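You operate a simulated robot arm through the tools that you are given. There is no shell and no other tool.

You run a simulated robot arm. Do the job below in one go: nothing can be reset, and whatever is moved stays where it is left.

JOB
Take the yellow hose off the blue coupling and park it in the grey hose cup.
Fine: shut the red air valve first, then hold the bleed button till the line gauge shows zero, then free the coupling; regulator back to 0 at the end.

The check looks at the end state, three seconds after you hand in, the way a careful person would. Anything else that was tipped, shoved, dropped, spilled or broken makes it a failure.

ROBOT AND FRAMES
A 7-joint arm with a two-finger parallel gripper, fixed in place. Base frame: the origin is at the foot of the arm, x ahead of it, y to its left, z up; the work surface is at about z = 0.92. Units: m, degrees, N and s.
With the tool pointing down near the work surface it reaches from about 0.38 to 0.88 m from the base axis. Its first joint turns from -143.0 to 143.0 degrees. Payload 3 kg.
Tool frame: the origin (TCP) lies between the finger pads and is the grasp point; the fingertips stand 0.03 m ahead of it; z points along the fingers, y is the line along which they close. The gripper opens to 0.094 m. The fingers are 0.028 m wide and 0.01 m thick; the gripper's body (0.05 by 0.096 m) begins 0.055 m behind the TCP.
Orientation is that of the tool frame in the base frame, as a unit quaternion [w, x, y, z]. With the fingers straight down and closing along the base's y, the tool's x points along the base's -x, its y along +y and its z along -z.

CONTROLS
- The arm moves only by the tool jog_arm. Its argument "plan" is a list of rows, each a list of 7 numbers: the shift along the tool's x, y, z in units of 500 mm (1.0 is 500 mm), then the turn, a rotation vector about the tool's x, y, z in units of 90 degrees (1.0 is 90 degrees), then the closure in counts, from 0 (fully open) to 255 (shut). In form: [[dx, dy, dz, wx, wy, wz, jaw], ...]. A call has 1 to 20 rows; each row is the pose to reach, as a shift and turn from the pose commanded when the call began, along the tool's axes at that moment. A call with a number of a shift or a turn outside -1 to 1 is refused whole. A row lasts 0.2 s, in which the tool goes at most 0.05 m and 8.6 degrees; a call with a longer step from one row to the next is refused whole, and so is a gripper value outside its range. A pose out of reach is approached as far as the arm can. The call stops where the force on the tool passes 90 N (or 10 N more than at its start, if that is more) or the arm is blocked; 0.2 s more then pass. The fingers move at their own pace (about 0.072 m/s each) and stop on an object; they squeeze with about 22 N. The grip force told is the motor's: it shows also when the fingers shut on nothing. Time passes only in rows, and 0.2 s behind the last, so rows that repeat a pose let the fingers close. It gives the time, the measured TCP pose, the force on the tool (base axes), the opening and the grip force at its end, in the units of the frame above (readings bear some noise), with the torque about the TCP (base axes, N m) and any sound that the robot's microphone picked up.
- Cameras (640 x 400 px; columns grow to the right, rows downward): "scene" is fixed at [0.0505, 0.6468, 1.3652]; the picture's right is [-0.30, -0.95, 0.00], its down [-0.66, 0.21, -0.72] and it looks along [0.69, -0.21, -0.69] (base axes); focal length 237 px, centre (320, 200). "wrist" rides on the gripper at [0.076, 0.014, -0.102] in the tool frame; the picture's right is [-0.18, 0.98, 0.00], its down [-0.75, -0.14, -0.64] and it looks along [-0.63, -0.12, 0.77] (tool axes); focal length 243 px, centre (320, 200).
- camera(camera): a new picture of that camera. The clock stands still meanwhile.
- measure_at(camera, pixels): there is no depth. For up to 12 entries [column, row, z] of the newest picture of that camera ("zoom" is the newest enlarged one), the place [x, y] in the base frame at which the ray of that pixel passes the height z, good to about 0.003 m, but the place of the scene camera against the robot may be out by one fixed shift of up to 0.012 m in any direction. The clock stands still meanwhile.
- enlarge(camera, box): a new picture of the part [left, top, right, bottom] of that camera's present view, enlarged. The clock stands still meanwhile.
- job_done(): hands the job in; it is judged then, once.

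Open the gripper and draw the arm clear of the work before you hand the job in, unless the task says otherwise.

The tools are called after "Call:" by a JSON object that holds its "method" and its "body". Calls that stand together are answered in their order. jog_arm: Moves the arm, as the interface text tells. Its arguments: {"type":"object","properties":{"plan":{"type":"array","items":{"type":"array","items":{"type":"number"}}}},"required":["plan"]} The other tools are called the same way: camera (camera) takes a picture; measure_at (camera, pixels) gives the place at which the rays of pixels pass given heights; enlarge (camera, box) takes an enlarged picture of a part of a camera's view; job_done () hands the job in.

At the start:

```text
t: 0.0
tool_pos: [0.5358, 0.4409, 1.1352]
ee_rot: [0.0, 0.0, 1.0, 0.0]
contact_force: [0.9, -0.5, 0.5]
wrist_torque: [0.02, -0.01, -0.02]
finger_gap: 0.0943
grip_force: 0.1
```

scene: 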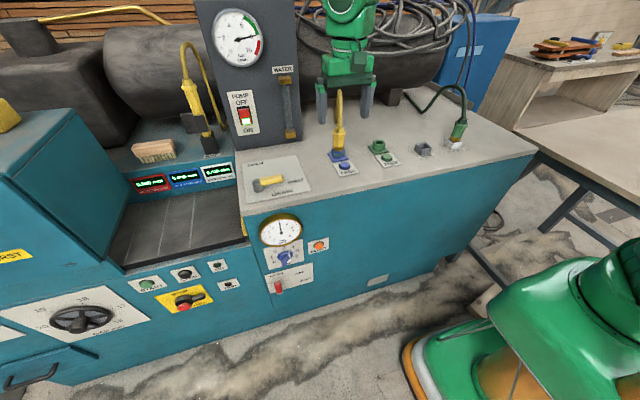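
wrist: 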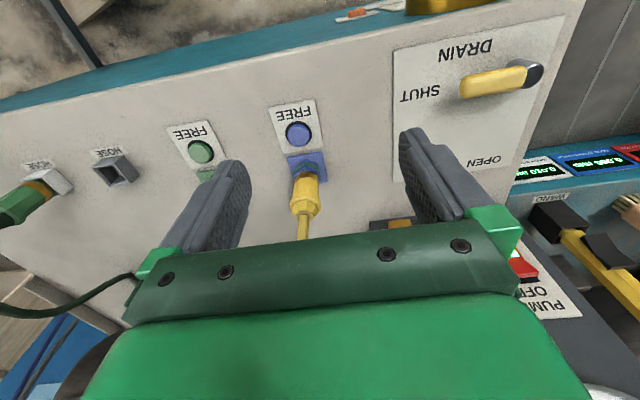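

I'll start by looking closer at the panel (front face around pixels 280,230–320,290) and the coupling area (340,150).

Call:
{"method": "enlarge", "body": {"camera": "scene", "box": [230, 200, 350, 300]}}

Call:
{"method": "enlarge", "body": {"camera": "scene", "box": [300, 80, 500, 190]}}

Call:
{"method": "enlarge", "body": {"camera": "wrist", "box": [0, 80, 360, 300]}}

```text
4.00 times, centred on (290, 250) of scene
```

zoom: 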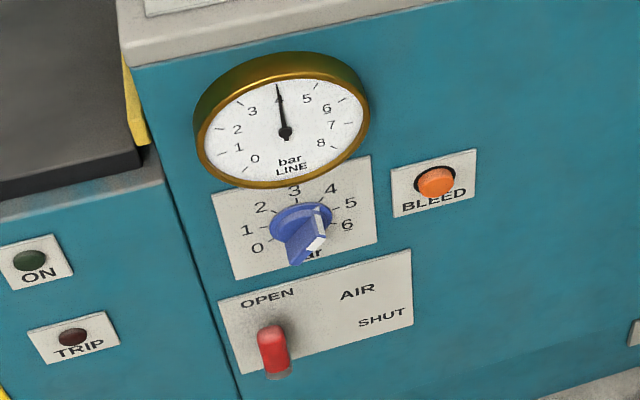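

```text
3.20 times, centred on (400, 135) of scene
```

zoom: 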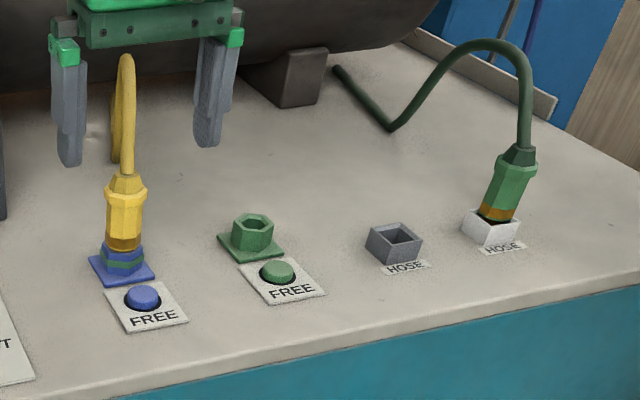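

```text
1.78 times, centred on (180, 190) of wrist
```

zoom: 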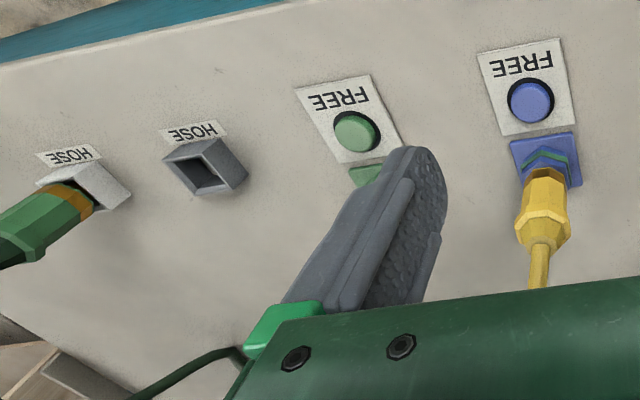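

Measuring the bench's front edge, the coupling, the buttons and cups at surface height, to get the layout and front face direction.

Call:
{"method": "camera", "body": {"camera": "scene"}}

Call:
{"method": "measure_at", "body": {"camera": "scene", "pixels": [[243, 208, 0.92], [390, 183, 0.92], [536, 147, 0.92], [345, 168, 0.92], [388, 160, 0.92], [340, 158, 0.92], [424, 155, 0.92], [453, 145, 0.92], [266, 183, 0.95]]}}

Call:
{"method": "measure_at", "body": {"camera": "wrist", "pixels": [[298, 133, 0.93], [307, 165, 0.92], [200, 152, 0.93], [112, 170, 0.92], [117, 165, 0.95], [50, 185, 0.92], [0, 97, 0.92], [345, 20, 0.92], [490, 80, 0.95]]}}

```text
taken
```

scene: 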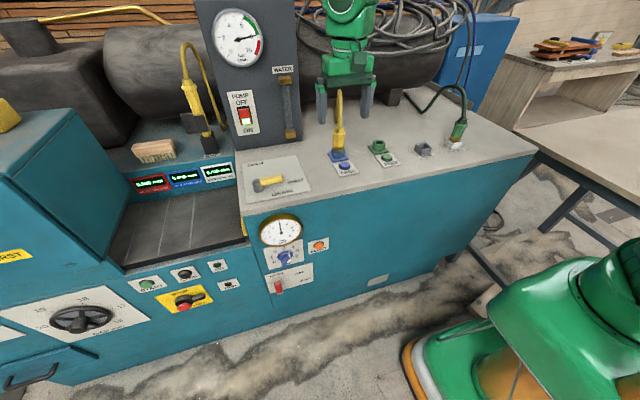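

```text
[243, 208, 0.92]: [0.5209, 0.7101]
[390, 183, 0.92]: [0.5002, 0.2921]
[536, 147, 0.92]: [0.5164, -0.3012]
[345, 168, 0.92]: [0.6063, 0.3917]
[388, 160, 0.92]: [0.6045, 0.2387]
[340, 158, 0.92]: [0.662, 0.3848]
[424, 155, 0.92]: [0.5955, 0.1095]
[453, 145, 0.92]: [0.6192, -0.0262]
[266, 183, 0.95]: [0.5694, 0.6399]
```

```text
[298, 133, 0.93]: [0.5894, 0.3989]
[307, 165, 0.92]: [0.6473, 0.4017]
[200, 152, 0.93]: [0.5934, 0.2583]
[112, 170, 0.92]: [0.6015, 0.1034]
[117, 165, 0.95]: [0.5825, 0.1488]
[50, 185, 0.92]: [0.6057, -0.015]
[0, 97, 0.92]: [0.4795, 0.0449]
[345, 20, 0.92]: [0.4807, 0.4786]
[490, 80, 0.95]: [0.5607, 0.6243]
```

The front face lies at about x ≈ 0.49 and faces −x, with the lever, knob and bleed button at z ≈ 0.55–0.75 below the top. I'll draw the arm back from the bench and pitch the tool 45° so the wrist camera looks at the front panel.

Call:
{"method": "jog_arm", "body": {"plan": [[0.059, 0.035, 0.009, 0, -0.0625, 0, 0], [0.118, 0.07, 0.018, 0, -0.125, 0, 0], [0.177, 0.105, 0.027, 0, -0.1875, 0, 0], [0.236, 0.14, 0.035, 0, -0.25, 0, 0], [0.295, 0.175, 0.044, 0, -0.3125, 0, 0], [0.354, 0.21, 0.053, 0, -0.375, 0, 0], [0.413, 0.245, 0.062, 0, -0.4375, 0, 0], [0.472, 0.278, 0.07, 0, -0.5, 0, 0], [0.472, 0.278, 0.07, 0, -0.5, 0, 0]]}}

Call:
{"method": "camera", "body": {"camera": "wrist"}}

Call:
{"method": "camera", "body": {"camera": "scene"}}

```text
t: 1.9
tool_pos: [0.3383, 0.5792, 1.1313]
ee_rot: [0.259, 0.087, 0.96, 0.063]
contact_force: [-0.3, 0.3, 0.7]
wrist_torque: [0.03, 0.02, 0.0]
finger_gap: 0.0941
grip_force: 0.0
stopped in row 9: the arm was blocked; the commanded pose is now the measured one
```

```text
taken
```

wrist: 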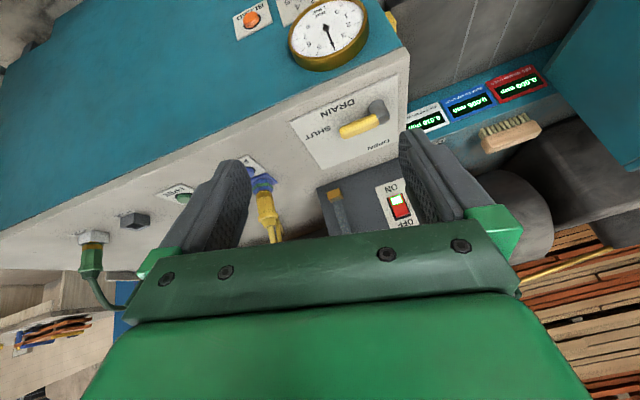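

```text
taken
```

scene: 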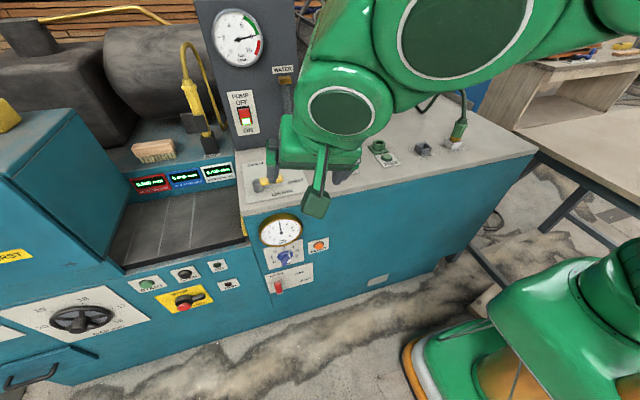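

The arm hit a joint limit and stopped short of the 45° pitch (tool z is now ≈ [0.51, 0.08, −0.86]). I'll keep this attitude and lower the tool in front of the panel, well clear of the face at x≈0.49.

Call:
{"method": "jog_arm", "body": {"plan": [[0.0425, -0.004, 0.072, 0, 0, 0, 0], [0.085, -0.008, 0.145, 0, 0, 0, 0], [0.1275, -0.012, 0.217, 0, 0, 0, 0], [0.17, -0.016, 0.289, 0, 0, 0, 0], [0.2125, -0.02, 0.362, 0, 0, 0, 0], [0.255, -0.024, 0.434, 0, 0, 0, 0]]}}

Call:
{"method": "camera", "body": {"camera": "wrist"}}

Call:
{"method": "camera", "body": {"camera": "scene"}}

```text
t: 3.3
tool_pos: [0.3382, 0.6116, 0.8825]
ee_rot: [0.263, 0.084, 0.959, 0.063]
contact_force: [0.6, 0.1, 0.0]
wrist_torque: [0.04, 0.0, -0.05]
finger_gap: 0.0936
grip_force: 0.0
```

```text
taken
```

wrist: 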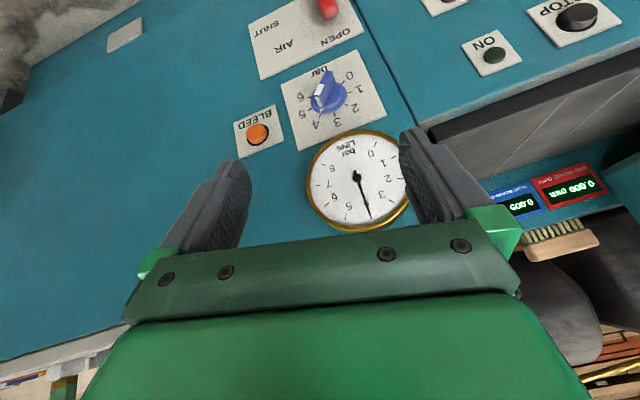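

```text
taken
```

scene: 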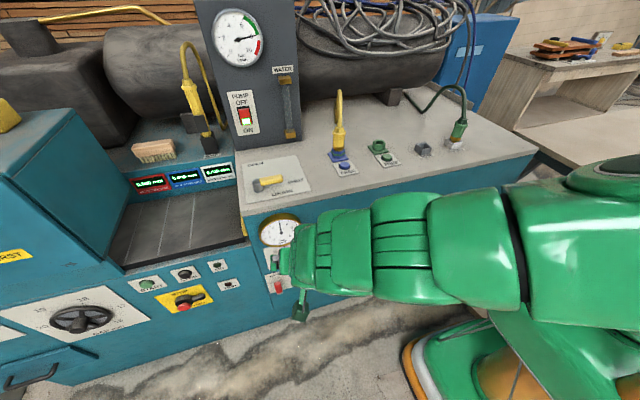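

That worked; the wrist camera sees the panel upside down: gauge (357,180), knob (325,92), bleed (258,133), lever (328,8). I'll enlarge that part to understand the knob and lever.

Call:
{"method": "enlarge", "body": {"camera": "wrist", "box": [220, 0, 420, 125]}}

Call:
{"method": "measure_at", "body": {"camera": "wrist", "pixels": [[357, 178, 0.84], [357, 178, 0.8], [258, 133, 0.76], [258, 133, 0.72], [325, 95, 0.72], [325, 95, 0.68], [328, 8, 0.6], [328, 8, 0.56], [90, 350, 0.92]]}}

```text
3.20 times, centred on (320, 62) of wrist
```

zoom: 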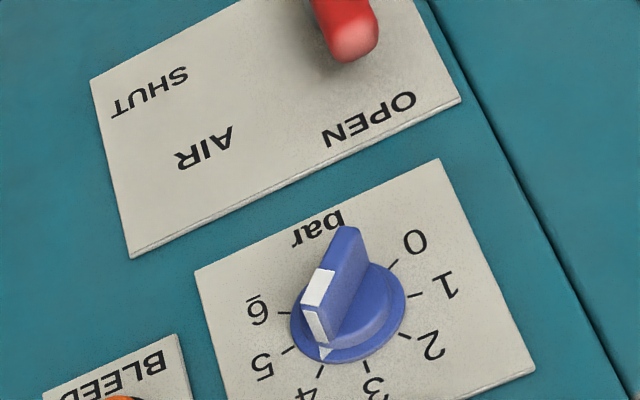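

```text
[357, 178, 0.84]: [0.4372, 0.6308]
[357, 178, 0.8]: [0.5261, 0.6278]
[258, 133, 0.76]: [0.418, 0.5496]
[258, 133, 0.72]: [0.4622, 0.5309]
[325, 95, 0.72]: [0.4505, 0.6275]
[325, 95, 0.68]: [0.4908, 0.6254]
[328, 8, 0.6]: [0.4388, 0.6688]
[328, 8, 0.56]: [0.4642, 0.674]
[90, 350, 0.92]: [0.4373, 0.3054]
```

The knob (white mark) points to about 4.4 and the gauge reads 4; the red lever hangs lower. I'll go down further and try to pitch to 60° with the yaw squared up, to get a better look at the lever.

Call:
{"method": "jog_arm", "body": {"plan": [[0.032, -0.01, 0.041, 0.003, -0.065, -0.027, 0], [0.064, -0.02, 0.081, 0.006, -0.13, -0.054, 0], [0.096, -0.03, 0.122, 0.01, -0.195, -0.081, 0], [0.128, -0.04, 0.162, 0.013, -0.26, -0.108, 0], [0.16, -0.049, 0.203, 0.016, -0.325, -0.135, 0], [0.16, -0.049, 0.203, 0.016, -0.325, -0.135, 0]]}}

Call:
{"method": "camera", "body": {"camera": "wrist"}}

Call:
{"method": "camera", "body": {"camera": "scene"}}

```text
t: 4.7
tool_pos: [0.318, 0.6119, 0.7519]
ee_rot: [0.5, 0.0, 0.866, 0.001]
contact_force: [-0.6, -0.8, -0.1]
wrist_torque: [0.02, 0.03, 0.02]
finger_gap: 0.094
grip_force: 0.1
```

```text
taken
```

wrist: 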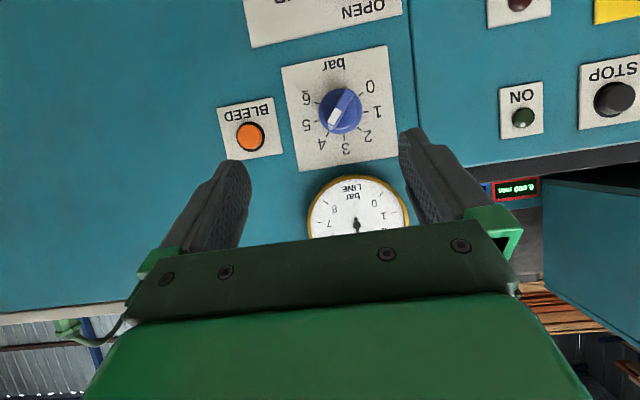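

```text
taken
```

scene: 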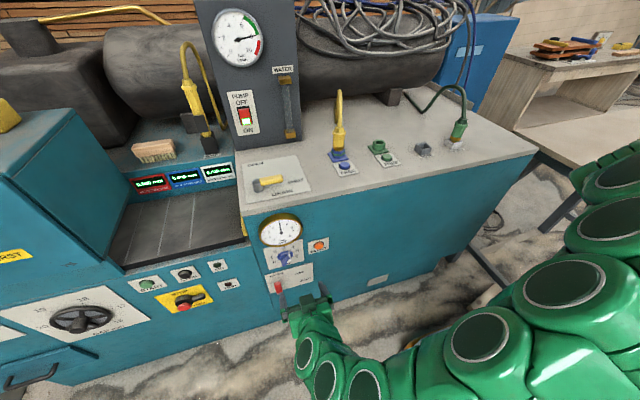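

Full control at 60° pitch, yaw squared. Bleed is at (250,136), knob at (341,112); I'll measure these rays to triangulate with the prior view.

Call:
{"method": "measure_at", "body": {"camera": "wrist", "pixels": [[250, 136, 0.74], [250, 136, 0.72], [250, 136, 0.7], [341, 112, 0.72], [341, 112, 0.7], [341, 112, 0.68], [358, 225, 0.84], [358, 225, 0.8], [281, 65, 0.66], [281, 65, 0.64], [388, 45, 0.66], [388, 45, 0.64]]}}

Call:
{"method": "enlarge", "body": {"camera": "wrist", "box": [220, 40, 420, 165]}}

```text
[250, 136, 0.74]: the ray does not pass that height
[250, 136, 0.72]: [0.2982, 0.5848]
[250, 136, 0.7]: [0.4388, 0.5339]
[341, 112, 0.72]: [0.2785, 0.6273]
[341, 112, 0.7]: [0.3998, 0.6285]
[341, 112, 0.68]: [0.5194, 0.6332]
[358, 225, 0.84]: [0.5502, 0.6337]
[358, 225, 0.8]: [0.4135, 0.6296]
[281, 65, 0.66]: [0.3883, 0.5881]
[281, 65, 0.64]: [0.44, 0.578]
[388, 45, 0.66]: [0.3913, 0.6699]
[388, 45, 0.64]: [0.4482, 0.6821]
```

```text
3.20 times, centred on (320, 102) of wrist
```

zoom: 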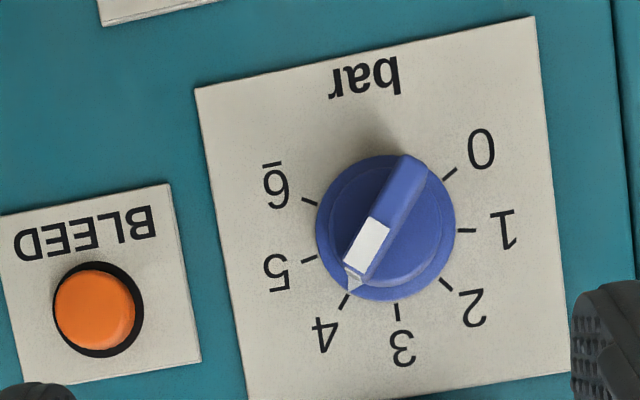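

Knob pointer sits at 4; triangulated: bleed ≈ (0.493, 0.516, 0.692), knob ≈ (0.485, 0.630, 0.686). Now I'll lower 0.14 m to look at the red lever.

Call:
{"method": "jog_arm", "body": {"plan": [[0.0606, 0, 0.035, 0, 0, 0, 0], [0.1212, 0, 0.07, 0, 0, 0, 0], [0.1819, 0, 0.105, 0, 0, 0, 0], [0.2425, 0, 0.14, 0, 0, 0, 0]]}}

Call:
{"method": "camera", "body": {"camera": "wrist"}}

Call:
{"method": "camera", "body": {"camera": "scene"}}

```text
t: 5.7
tool_pos: [0.3161, 0.6121, 0.6122]
ee_rot: [0.499, 0.001, 0.867, 0.001]
contact_force: [-0.3, 0.5, 1.2]
wrist_torque: [0.0, -0.02, -0.01]
finger_gap: 0.0941
grip_force: 0.0
```

```text
taken
```

wrist: 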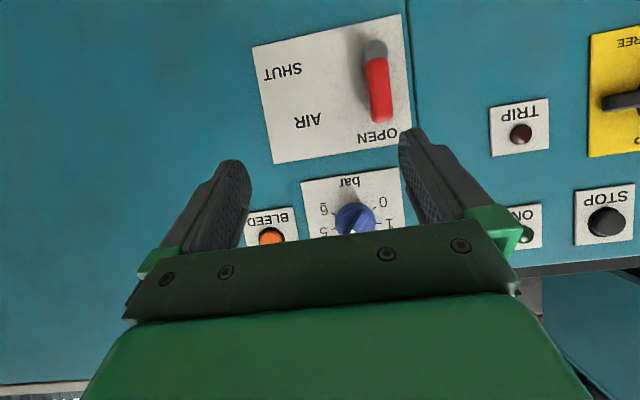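

```text
taken
```

scene: 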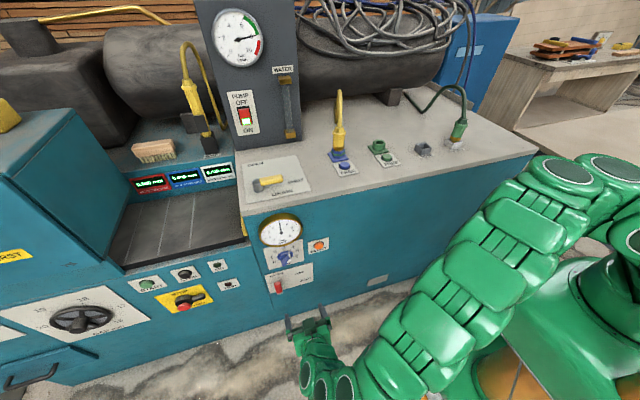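

The lever's grey hub is at (375,48) and its red handle's tip at (383,118), pointing up to OPEN; SHUT is level with the hub on the machine's right side. I'll measure those rays.

Call:
{"method": "measure_at", "body": {"camera": "wrist", "pixels": [[375, 48, 0.54], [375, 48, 0.52], [375, 48, 0.5], [384, 118, 0.58], [384, 118, 0.57], [384, 118, 0.56], [375, 65, 0.53], [283, 70, 0.54], [283, 70, 0.52], [272, 160, 0.6], [272, 160, 0.62]]}}

Call:
{"method": "enlarge", "body": {"camera": "wrist", "box": [240, 10, 432, 130]}}

Call:
{"method": "enlarge", "body": {"camera": "scene", "box": [250, 240, 346, 300]}}

```text
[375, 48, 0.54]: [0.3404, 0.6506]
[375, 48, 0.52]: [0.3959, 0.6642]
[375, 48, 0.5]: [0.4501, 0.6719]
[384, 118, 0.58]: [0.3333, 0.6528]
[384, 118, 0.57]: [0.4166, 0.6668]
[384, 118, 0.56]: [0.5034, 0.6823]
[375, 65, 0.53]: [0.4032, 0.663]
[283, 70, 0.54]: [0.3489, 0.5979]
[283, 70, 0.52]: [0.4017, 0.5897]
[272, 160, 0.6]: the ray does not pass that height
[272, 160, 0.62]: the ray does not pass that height
```

```text
3.33 times, centred on (336, 70) of wrist
```

zoom: 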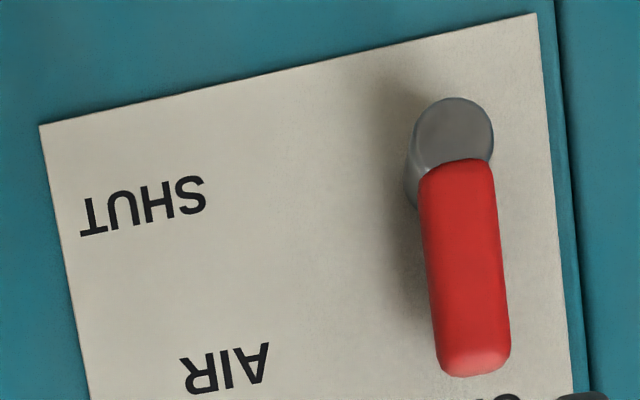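

```text
6.67 times, centred on (298, 270) of scene
```

zoom: 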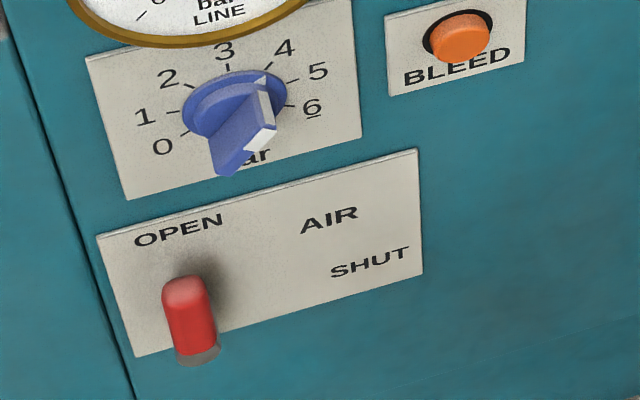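

Lever pivot ≈ (y 0.673, z 0.50), handle tip ≈ (0.46, 0.675, 0.565); it must swing from up to −y. I'll test whether the tool can go fully horizontal (pitch 90°) here.

Call:
{"method": "jog_arm", "body": {"plan": [[0, 0, 0, 0, -0.0835, 0, 0], [0, 0, 0, 0, -0.167, 0, 0], [0, 0, 0, 0, -0.25, 0, 0], [0, 0, 0, 0, -0.3333, 0, 0], [0, 0, 0, 0, -0.3333, 0, 0]]}}

Call:
{"method": "camera", "body": {"camera": "wrist"}}

Call:
{"method": "camera", "body": {"camera": "scene"}}

```text
t: 6.9
tool_pos: [0.318, 0.6119, 0.6138]
ee_rot: [0.707, -0.001, 0.707, 0.002]
contact_force: [-0.4, -0.2, 0.3]
wrist_torque: [-0.02, 0.0, 0.01]
finger_gap: 0.0941
grip_force: 0.0
```

```text
taken
```

wrist: 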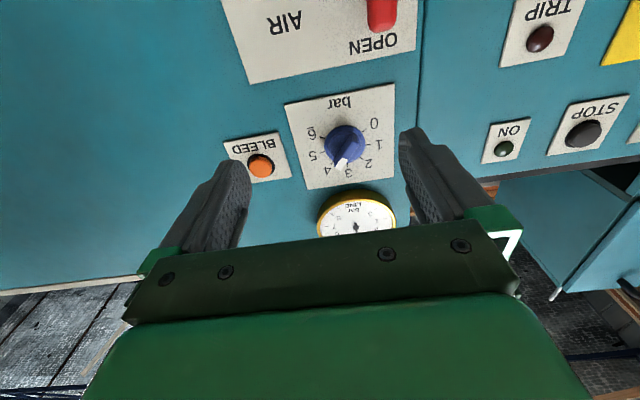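

```text
taken
```

scene: 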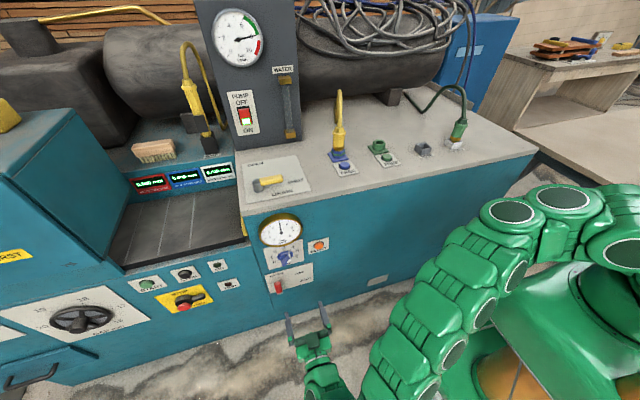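

Fully horizontal works (tool z = +x, tool x = −z, tool y = +y). I'll measure features again from this view to refine positions: bleed (260,166), knob (345,143), lever tip (382,31), bleed plate edges.

Call:
{"method": "enlarge", "body": {"camera": "wrist", "box": [220, 0, 420, 190]}}

Call:
{"method": "measure_at", "body": {"camera": "wrist", "pixels": [[260, 166, 0.68], [260, 166, 0.7], [345, 143, 0.67], [345, 143, 0.69], [382, 30, 0.56], [382, 30, 0.57], [330, 90, 0.62], [330, 90, 0.64], [420, 10, 0.54], [420, 180, 0.7]]}}

```text
2.11 times, centred on (320, 95) of wrist
```

zoom: 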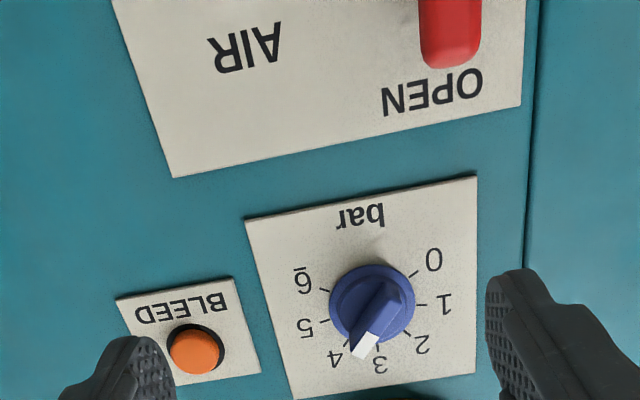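

```text
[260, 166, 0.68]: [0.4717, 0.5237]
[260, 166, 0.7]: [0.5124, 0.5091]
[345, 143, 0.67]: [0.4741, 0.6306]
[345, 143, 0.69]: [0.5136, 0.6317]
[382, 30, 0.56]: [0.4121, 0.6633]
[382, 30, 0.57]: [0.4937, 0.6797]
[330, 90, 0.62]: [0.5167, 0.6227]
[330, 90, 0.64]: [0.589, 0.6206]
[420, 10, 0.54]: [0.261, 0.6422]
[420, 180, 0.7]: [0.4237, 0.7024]
```

Refined: panel face x≈0.50, bleed (0.495, 0.515, 0.692), knob axis (y 0.6315, z 0.683), lever tip (0.457, 0.673, 0.565). I'll close the fingers to a peg and move to the +y side of the lever handle, short of it in x, then look.

Call:
{"method": "jog_arm", "body": {"plan": [[0.035, 0.05, 0, 0, 0, 0, 255], [0.071, 0.1, 0, 0, 0, 0, 255], [0.106, 0.15, 0, 0, 0, 0, 255], [0.142, 0.2, 0, 0, 0, 0, 255], [0.142, 0.2, 0.06, 0, 0, 0, 255], [0.142, 0.2, 0.12, 0, 0, 0, 255]]}}

Call:
{"method": "camera", "body": {"camera": "wrist"}}

Call:
{"method": "enlarge", "body": {"camera": "scene", "box": [220, 220, 380, 320]}}

```text
t: 8.3
tool_pos: [0.3362, 0.6866, 0.576]
ee_rot: [0.707, 0.002, 0.707, 0.0]
contact_force: [-0.5, -0.1, 0.0]
wrist_torque: [0.0, 0.01, 0.01]
finger_gap: 0.0
grip_force: 21.7
out of reach, approached as far as the arm can: row 3, 4, 5, 6
```

```text
taken
```

wrist: 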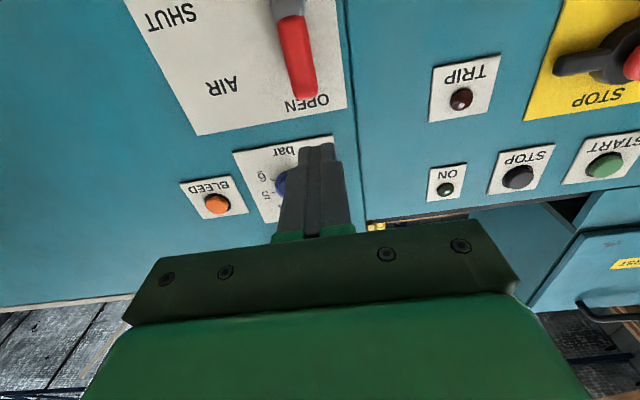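

```text
4.00 times, centred on (300, 270) of scene
```

zoom: 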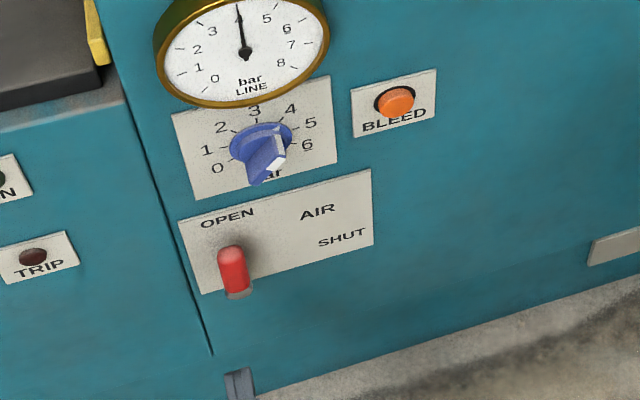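

The pose was out of reach (stopped at y=0.687, z=0.576). I'll back off slightly, open the fingers, and see which pose shifts count from.

Call:
{"method": "jog_arm", "body": {"plan": [[0, -0.05, -0.02, 0, 0, 0, 0], [0, -0.1, -0.04, 0, 0, 0, 0], [0, -0.1, -0.04, 0, 0, 0, 0], [0, -0.1, -0.04, 0, 0, 0, 0]]}}

```text
t: 9.3
tool_pos: [0.3153, 0.6359, 0.5742]
ee_rot: [0.707, 0.0, 0.707, 0.0]
contact_force: [0.3, 0.1, 0.1]
wrist_torque: [0.03, -0.01, 0.03]
finger_gap: 0.0937
grip_force: 0.0
```

Shifts count from the pose actually reached. Now I'll pitch to 60° with a 10° yaw (brings the wrist nearer the base) and keep the gripper open to straddle the lever, using its +y finger to push.

Call:
{"method": "jog_arm", "body": {"plan": [[0.006, 0.005, 0.018, -0.0217, 0.0665, -0.0058, 0], [0.011, 0.01, 0.036, -0.0434, 0.133, -0.0116, 0], [0.017, 0.016, 0.054, -0.0652, 0.1995, -0.0175, 0], [0.022, 0.021, 0.072, -0.0869, 0.266, -0.0233, 0], [0.028, 0.026, 0.09, -0.1086, 0.3325, -0.0291, 0], [0.028, 0.026, 0.09, -0.1086, 0.3325, -0.0291, 0]]}}

Call:
{"method": "camera", "body": {"camera": "wrist"}}

Call:
{"method": "enlarge", "body": {"camera": "scene", "box": [220, 220, 380, 320]}}

```text
t: 10.7
tool_pos: [0.3621, 0.6505, 0.5593]
ee_rot: [0.496, -0.075, 0.864, 0.044]
contact_force: [0.9, -0.4, 0.4]
wrist_torque: [0.01, -0.03, 0.0]
finger_gap: 0.0939
grip_force: 0.1
```

```text
taken
```

wrist: 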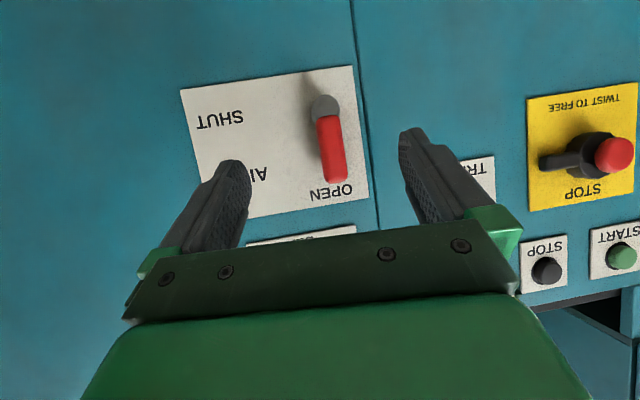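

```text
4.00 times, centred on (300, 270) of scene
```

zoom: 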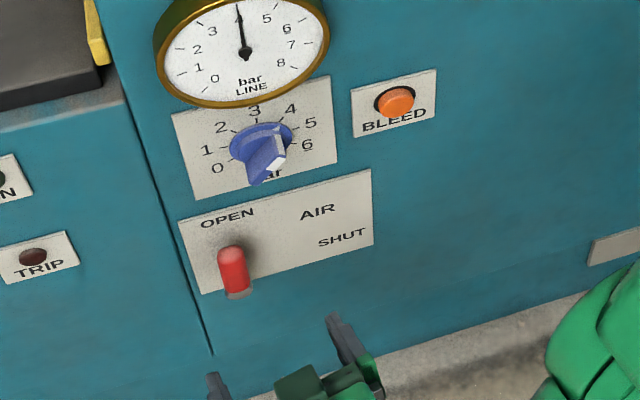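

Pose reached; the lever lies between the open fingers: hub (323,107), tip (336,180). I'll measure these rays again for a tighter fix before advancing.

Call:
{"method": "measure_at", "body": {"camera": "wrist", "pixels": [[323, 107, 0.51], [323, 107, 0.5], [323, 107, 0.49], [336, 181, 0.56], [336, 181, 0.57], [340, 90, 0.5], [340, 90, 0.48], [366, 205, 0.6], [366, 205, 0.59], [378, 225, 0.6], [378, 225, 0.62]]}}

Call:
{"method": "enlarge", "body": {"camera": "wrist", "box": [240, 60, 400, 220]}}

```text
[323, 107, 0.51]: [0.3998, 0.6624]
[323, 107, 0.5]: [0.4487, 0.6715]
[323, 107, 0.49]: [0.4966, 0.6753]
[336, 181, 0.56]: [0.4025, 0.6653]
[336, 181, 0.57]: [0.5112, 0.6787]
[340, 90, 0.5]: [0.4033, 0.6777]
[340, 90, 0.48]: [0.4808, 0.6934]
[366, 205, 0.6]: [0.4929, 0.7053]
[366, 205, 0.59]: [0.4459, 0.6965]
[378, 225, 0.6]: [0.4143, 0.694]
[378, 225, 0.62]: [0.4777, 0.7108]
```

```text
2.50 times, centred on (320, 140) of wrist
```

zoom: 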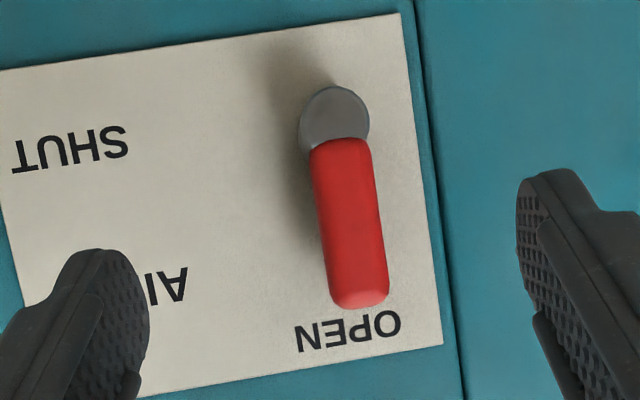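

Lever: axis (y 0.672, z 0.498), handle half-width ≈ 0.012, tip z 0.565. I'll advance so the fingertips straddle the handle at x≈0.465, well short of the panel at 0.50.

Call:
{"method": "jog_arm", "body": {"plan": [[-0.0172, -0.008, 0.038, 0, 0, 0, 0], [-0.0343, -0.016, 0.0755, 0, 0, 0, 0], [-0.0515, -0.024, 0.113, 0, 0, 0, 0], [-0.0686, -0.0322, 0.151, 0, 0, 0, 0]]}}

Call:
{"method": "camera", "body": {"camera": "wrist"}}

Call:
{"method": "enlarge", "body": {"camera": "scene", "box": [220, 220, 380, 320]}}

```text
t: 11.7
tool_pos: [0.4471, 0.65, 0.5515]
ee_rot: [0.498, -0.075, 0.863, 0.045]
contact_force: [0.7, 0.3, 0.3]
wrist_torque: [0.0, -0.02, 0.0]
finger_gap: 0.094
grip_force: 0.0
```

```text
taken
```

wrist: 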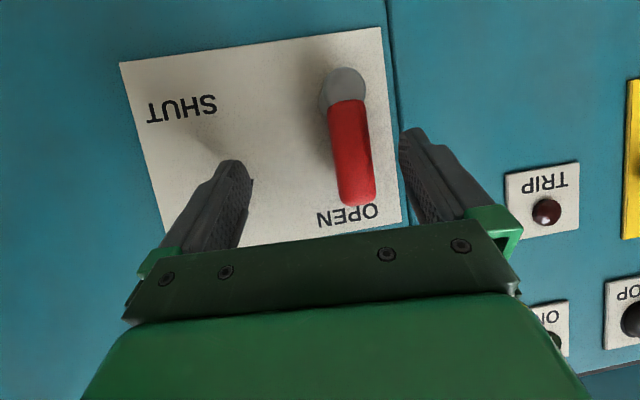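

```text
4.00 times, centred on (300, 270) of scene
```

zoom: 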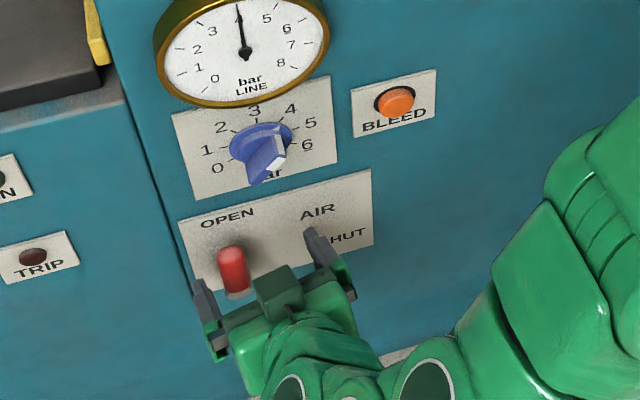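

The +y finger (tip at (410,130)) sits beside the handle (345–360, 100–205). I'll push it toward −y along the arc up to about 45° and check the force and view.

Call:
{"method": "jog_arm", "body": {"plan": [[0.0015, -0.0168, -0.0025, 0, 0, 0, 0], [0.003, -0.0335, -0.0051, 0, 0, 0, 0], [0.0002, -0.0414, -0.0083, 0, 0, 0, 0], [-0.0026, -0.0493, -0.0115, 0, 0, 0, 0], [-0.0038, -0.0589, -0.0141, 0, 0, 0, 0], [-0.0049, -0.0684, -0.0167, 0, 0, 0, 0], [-0.0039, -0.0793, -0.0183, 0, 0, 0, 0], [-0.0028, -0.0902, -0.0199, 0, 0, 0, 0]]}}

Call:
{"method": "camera", "body": {"camera": "wrist"}}

Call:
{"method": "enlarge", "body": {"camera": "scene", "box": [220, 220, 380, 320]}}

```text
t: 13.5
tool_pos: [0.4461, 0.6037, 0.5572]
ee_rot: [0.497, -0.075, 0.863, 0.043]
contact_force: [-1.2, 1.1, 0.3]
wrist_torque: [0.04, -0.01, 0.06]
finger_gap: 0.0941
grip_force: 0.0
```

```text
taken
```

wrist: 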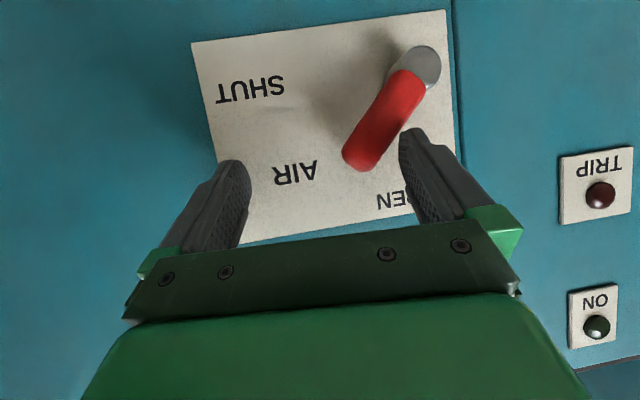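

```text
4.00 times, centred on (300, 270) of scene
```

zoom: 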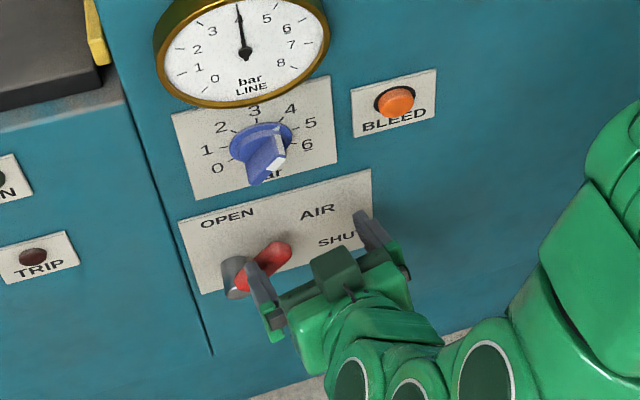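

The lever follows with little force, now at ~45°. I'll continue the arc to 90° with a slight over-push onto the SHUT stop.

Call:
{"method": "jog_arm", "body": {"plan": [[0.004, -0.0116, -0.0001, 0, 0, 0, 0], [0.008, -0.0231, -0.0002, 0, 0, 0, 0], [0.0154, -0.034, 0.0018, 0, 0, 0, 0], [0.0227, -0.0449, 0.0039, 0, 0, 0, 0], [0.033, -0.0537, 0.0081, 0, 0, 0, 0], [0.0433, -0.0625, 0.0123, 0, 0, 0, 0], [0.0546, -0.0644, 0.0183, 0, 0, 0, 0]]}}

Call:
{"method": "camera", "body": {"camera": "wrist"}}

Call:
{"method": "enlarge", "body": {"camera": "scene", "box": [220, 220, 380, 320]}}

```text
t: 15.1
tool_pos: [0.4451, 0.5704, 0.5292]
ee_rot: [0.497, -0.075, 0.863, 0.044]
contact_force: [-0.1, -0.8, -0.2]
wrist_torque: [0.03, 0.05, 0.0]
finger_gap: 0.0939
grip_force: 0.1
```

```text
taken
```

wrist: 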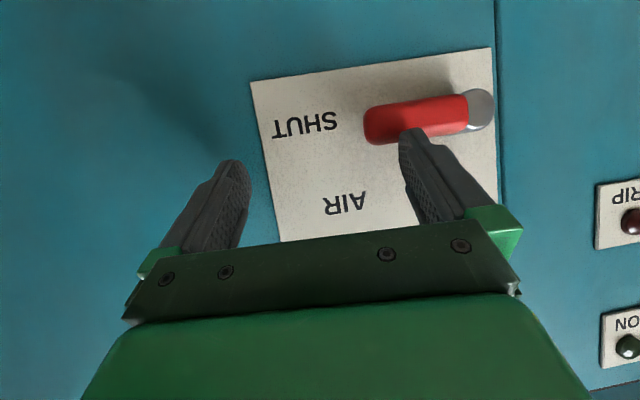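

```text
4.00 times, centred on (300, 270) of scene
```

zoom: 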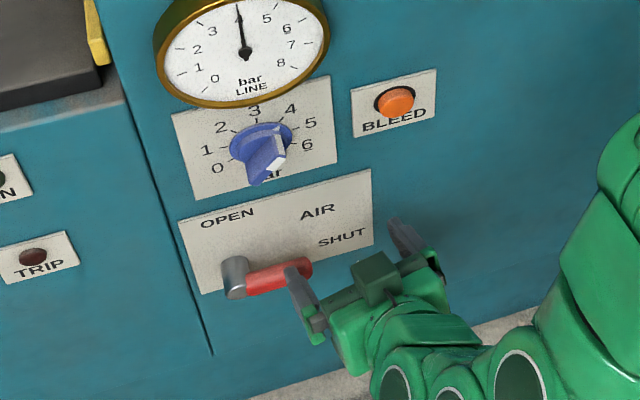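

The lever looks parallel to the plate (pointing at SHUT) with no contact force yet. I'll press down a few mm more to seat it on its stop.

Call:
{"method": "jog_arm", "body": {"plan": [[0.0052, 0, 0.003, 0, 0, 0, 0], [0.0104, 0, 0.006, 0, 0, 0, 0], [0.0104, 0, 0.006, 0, 0, 0, 0]]}}

Call:
{"method": "enlarge", "body": {"camera": "wrist", "box": [240, 30, 520, 205]}}

```text
t: 15.9
tool_pos: [0.4445, 0.5726, 0.5247]
ee_rot: [0.498, -0.075, 0.863, 0.045]
contact_force: [-40.6, -9.8, 39.4]
wrist_torque: [2.29, -0.19, 1.67]
finger_gap: 0.0935
grip_force: 0.0
```

```text
2.29 times, centred on (380, 118) of wrist
```

zoom: 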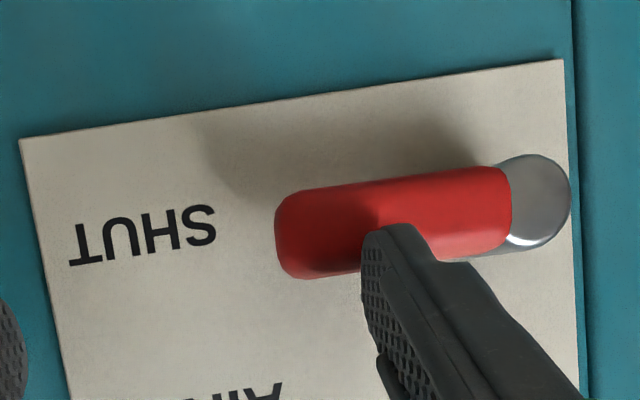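

40 N reaction: the lever is on its stop at SHUT. I'll lift off, back out from the panel, and check the lever and gauge.

Call:
{"method": "jog_arm", "body": {"plan": [[-0.0346, 0, -0.02, 0, 0, 0, 0], [-0.009, 0.0121, -0.0844, 0, 0, 0, 0], [0.0166, 0.0243, -0.1488, 0, 0, 0, 0], [0.0422, 0.0364, -0.2132, 0, 0, 0, 0]]}}

Call:
{"method": "camera", "body": {"camera": "wrist"}}

Call:
{"method": "enlarge", "body": {"camera": "scene", "box": [220, 200, 380, 300]}}

```text
t: 16.9
tool_pos: [0.3394, 0.5708, 0.5605]
ee_rot: [0.497, -0.075, 0.863, 0.045]
contact_force: [0.1, 0.0, -0.1]
wrist_torque: [0.01, -0.01, 0.0]
finger_gap: 0.0936
grip_force: 0.0
```

```text
taken
```

wrist: 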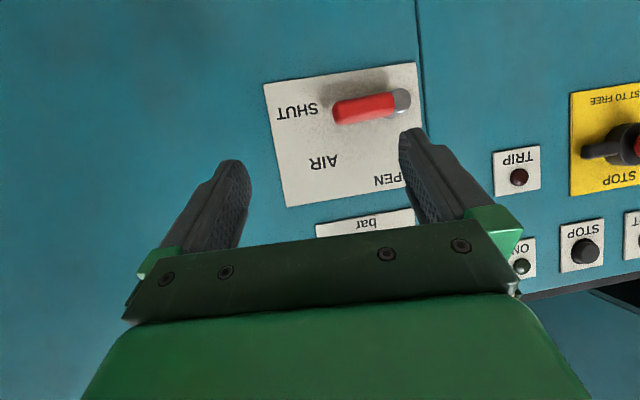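

```text
4.00 times, centred on (300, 250) of scene
```

zoom: 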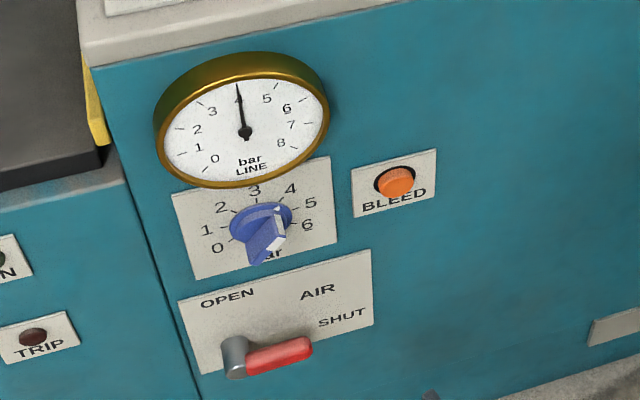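

Lever is at SHUT, gauge still reads 4. Next I'll close the fingers, go horizontal, and line up in front of the bleed button at (0.495, 0.515, 0.692).

Call:
{"method": "jog_arm", "body": {"plan": [[-0.0575, -0.0269, -0.0056, 0.0217, -0.0665, 0.0058, 255], [-0.115, -0.0538, -0.0111, 0.0434, -0.133, 0.0116, 255], [-0.1724, -0.0807, -0.0167, 0.0652, -0.1995, 0.0175, 255], [-0.2299, -0.1076, -0.0222, 0.0869, -0.266, 0.0233, 255], [-0.2874, -0.1345, -0.0278, 0.1086, -0.3325, 0.0291, 255], [-0.2874, -0.1345, -0.0278, 0.1086, -0.3325, 0.0291, 255]]}}

Call:
{"method": "camera", "body": {"camera": "wrist"}}

Call:
{"method": "enlarge", "body": {"camera": "scene", "box": [220, 200, 380, 300]}}

```text
t: 18.3
tool_pos: [0.4122, 0.515, 0.6897]
ee_rot: [0.706, 0.001, 0.708, 0.001]
contact_force: [0.8, -0.1, 0.3]
wrist_torque: [-0.03, -0.03, 0.01]
finger_gap: 0.0
grip_force: 22.3
```

```text
taken
```

wrist: 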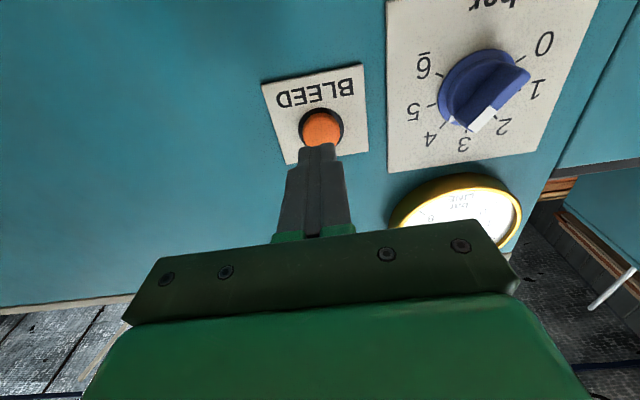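

```text
4.00 times, centred on (300, 250) of scene
```

zoom: 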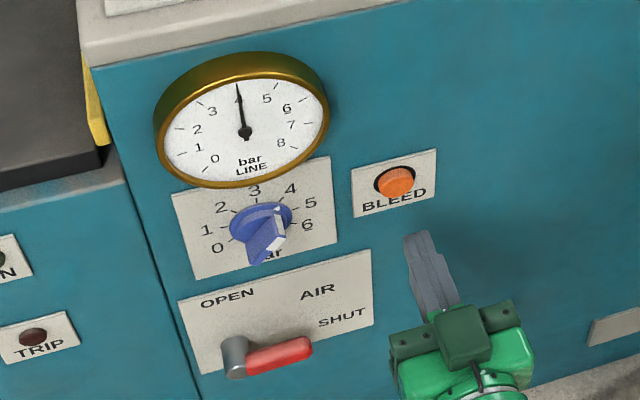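

Bleed cap is at (321,127) just past the fingertips (318,148). I'll measure that ray to check lateral and height alignment.

Call:
{"method": "measure_at", "body": {"camera": "wrist", "pixels": [[321, 127, 0.68], [321, 127, 0.69], [321, 127, 0.7], [318, 150, 0.69], [318, 150, 0.7], [485, 75, 0.69], [485, 75, 0.68], [485, 122, 0.7], [485, 122, 0.71]]}}

```text
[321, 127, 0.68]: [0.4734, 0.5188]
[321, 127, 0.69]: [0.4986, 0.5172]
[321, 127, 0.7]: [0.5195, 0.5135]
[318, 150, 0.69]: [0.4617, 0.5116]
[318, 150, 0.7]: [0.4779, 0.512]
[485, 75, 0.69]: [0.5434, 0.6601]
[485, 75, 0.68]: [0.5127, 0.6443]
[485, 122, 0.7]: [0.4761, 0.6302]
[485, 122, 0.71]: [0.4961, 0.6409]
```

Aligned (button y≈0.517, z≈0.688). I'll advance along +x: quickly to near contact, then in small steps to press the button.

Call:
{"method": "jog_arm", "body": {"plan": [[0.002, 0.003, 0.04, 0, 0, 0, 255], [0.002, 0.003, 0.08, 0, 0, 0, 255], [0.002, 0.003, 0.088, 0, 0, 0, 255], [0.002, 0.003, 0.094, 0, 0, 0, 255], [0.002, 0.003, 0.1, 0, 0, 0, 255]]}}

Call:
{"method": "camera", "body": {"camera": "wrist"}}

Call:
{"method": "enlarge", "body": {"camera": "scene", "box": [220, 200, 380, 300]}}

```text
t: 19.5
tool_pos: [0.4625, 0.5165, 0.689]
ee_rot: [0.707, 0.0, 0.708, 0.0]
contact_force: [-5.9, -1.4, -0.6]
wrist_torque: [0.02, -0.02, -0.04]
finger_gap: 0.0
grip_force: 22.3
heard: click
```

```text
taken
```

wrist: 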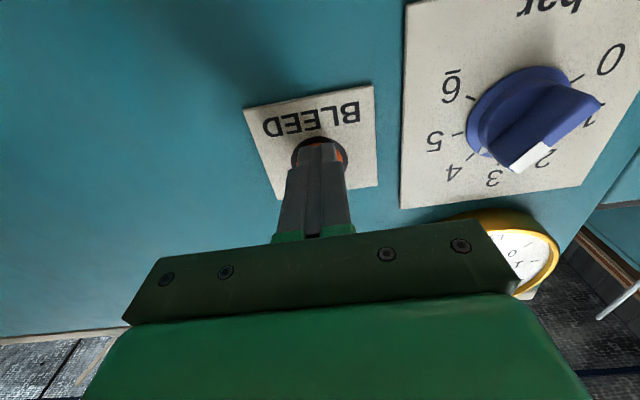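

```text
4.00 times, centred on (300, 250) of scene
```

zoom: 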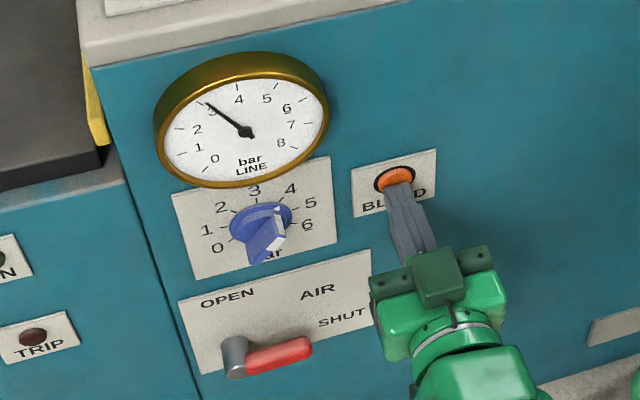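

A click, and the gauge is dropping (now ~2.9). I'll hold the button in place for a few seconds.

Call:
{"method": "jog_arm", "body": {"plan": [[0, 0, 0.001, 0, 0, 0, 255], [0, 0, 0.001, 0, 0, 0, 255], [0, 0, 0.001, 0, 0, 0, 255], [0, 0, 0.001, 0, 0, 0, 255], [0, 0, 0.001, 0, 0, 0, 255], [0, 0, 0.001, 0, 0, 0, 255], [0, 0, 0.001, 0, 0, 0, 255], [0, 0, 0.001, 0, 0, 0, 255], [0, 0, 0.001, 0, 0, 0, 255], [0, 0, 0.001, 0, 0, 0, 255], [0, 0, 0.001, 0, 0, 0, 255], [0, 0, 0.001, 0, 0, 0, 255], [0, 0, 0.001, 0, 0, 0, 255], [0, 0, 0.001, 0, 0, 0, 255], [0, 0, 0.001, 0, 0, 0, 255]]}}

Call:
{"method": "enlarge", "body": {"camera": "scene", "box": [220, 200, 380, 300]}}

```text
t: 22.7
tool_pos: [0.4633, 0.5154, 0.6893]
ee_rot: [0.707, 0.0, 0.707, 0.0]
contact_force: [-10.6, 0.4, 1.3]
wrist_torque: [-0.01, -0.1, 0.0]
finger_gap: 0.0
grip_force: 21.6
```

```text
4.00 times, centred on (300, 250) of scene
```

zoom: 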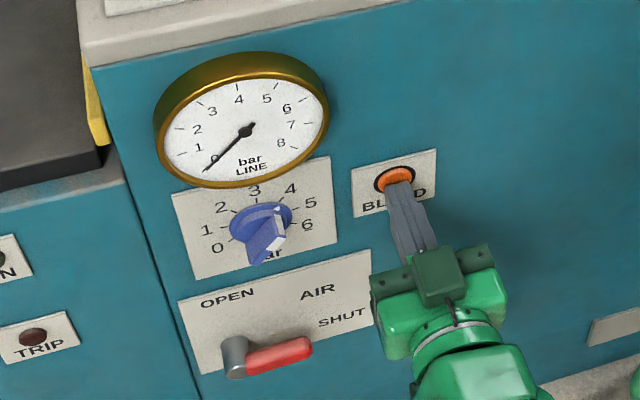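

The needle is at about the 0 tick (205,172 in the zoom). I'll hold two more seconds to be sure and zoom in on the gauge.

Call:
{"method": "jog_arm", "body": {"plan": [[0, 0, 0, 0, 0, 0, 255], [0, 0, 0, 0, 0, 0, 255], [0, 0, 0, 0, 0, 0, 255], [0, 0, 0, 0, 0, 0, 255], [0, 0, 0, 0, 0, 0, 255], [0, 0, 0, 0, 0, 0, 255], [0, 0, 0, 0, 0, 0, 255], [0, 0, 0, 0, 0, 0, 255], [0, 0, 0, 0, 0, 0, 255], [0, 0, 0, 0, 0, 0, 255]]}}

Call:
{"method": "enlarge", "body": {"camera": "scene", "box": [250, 208, 310, 250]}}

```text
t: 24.9
tool_pos: [0.4624, 0.5149, 0.6898]
ee_rot: [0.707, 0.0, 0.707, 0.0]
contact_force: [-9.0, -1.3, 0.0]
wrist_torque: [-0.01, -0.02, -0.07]
finger_gap: 0.0
grip_force: 22.2
```

```text
9.52 times, centred on (280, 229) of scene
```

zoom: 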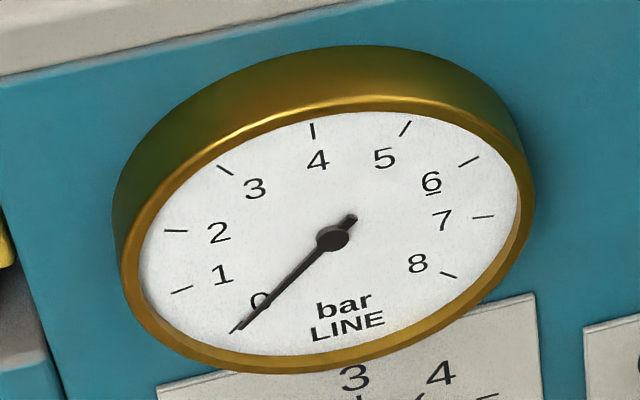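

Gauge reads 0. I'll release the button, back out, and rise in front of the bench.

Call:
{"method": "jog_arm", "body": {"plan": [[0, 0, -0.08, 0, 0, 0, 255], [0, 0, -0.16, 0, 0, 0, 255], [0, 0, -0.24, 0, 0, 0, 255], [-0.08, 0, -0.24, 0, 0, 0, 255], [-0.16, 0, -0.24, 0, 0, 0, 255], [-0.24, 0, -0.24, 0, 0, 0, 255], [-0.32, 0, -0.24, 0, 0, 0, 255], [-0.4, 0, -0.24, 0, 0, 0, 255]]}}

Call:
{"method": "camera", "body": {"camera": "scene"}}

```text
t: 26.7
tool_pos: [0.3438, 0.5157, 0.8875]
ee_rot: [0.706, 0.001, 0.708, 0.0]
contact_force: [0.5, -0.6, 0.5]
wrist_torque: [0.0, 0.0, 0.0]
finger_gap: 0.0004
grip_force: 22.2
```

```text
taken
```

scene: 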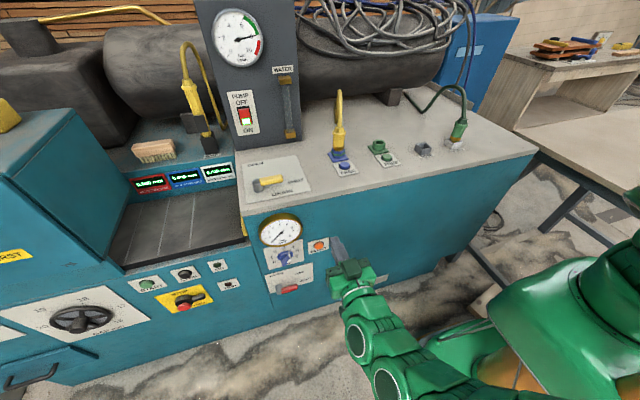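

Bleed is released and the gauge is visible at 0. Now I'll rise above the bench while pitching the fingers down to ~30°, to look at the coupling and FREE button.

Call:
{"method": "jog_arm", "body": {"plan": [[-0.058, -0.0165, 0.014, 0, 0.0833, 0, 255], [-0.116, -0.033, 0.028, 0, 0.1667, 0, 255], [-0.174, -0.0495, 0.042, 0, 0.25, 0, 255], [-0.232, -0.066, 0.056, 0, 0.3333, 0, 255], [-0.29, -0.0825, 0.07, 0, 0.4167, 0, 255], [-0.348, -0.099, 0.084, 0, 0.5, 0, 255], [-0.406, -0.1155, 0.098, 0, 0.5833, 0, 255], [-0.464, -0.132, 0.112, 0, 0.6667, 0, 255], [-0.464, -0.132, 0.112, 0, 0.6667, 0, 255]]}}

Call:
{"method": "camera", "body": {"camera": "wrist"}}

Call:
{"method": "camera", "body": {"camera": "scene"}}

```text
t: 28.7
tool_pos: [0.3999, 0.4511, 1.1227]
ee_rot: [0.26, -0.001, 0.966, 0.002]
contact_force: [0.0, 0.0, 0.7]
wrist_torque: [0.0, 0.03, -0.02]
finger_gap: 0.0003
grip_force: 21.8
```

```text
taken
```

wrist: 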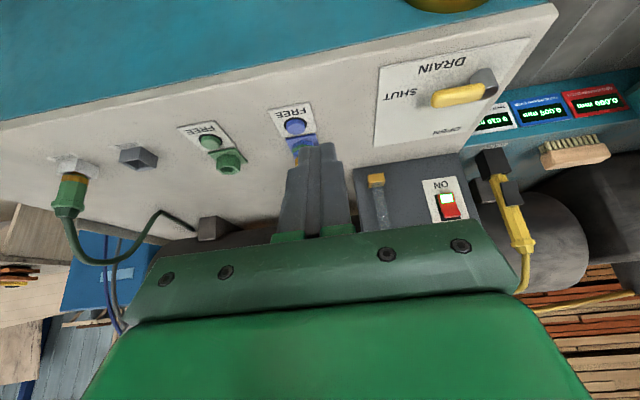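

```text
taken
```

scene: 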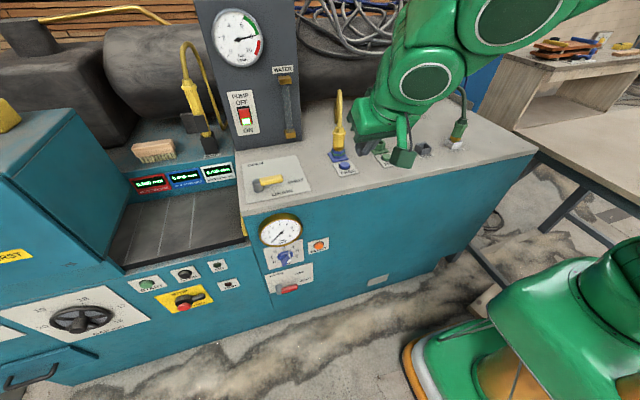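

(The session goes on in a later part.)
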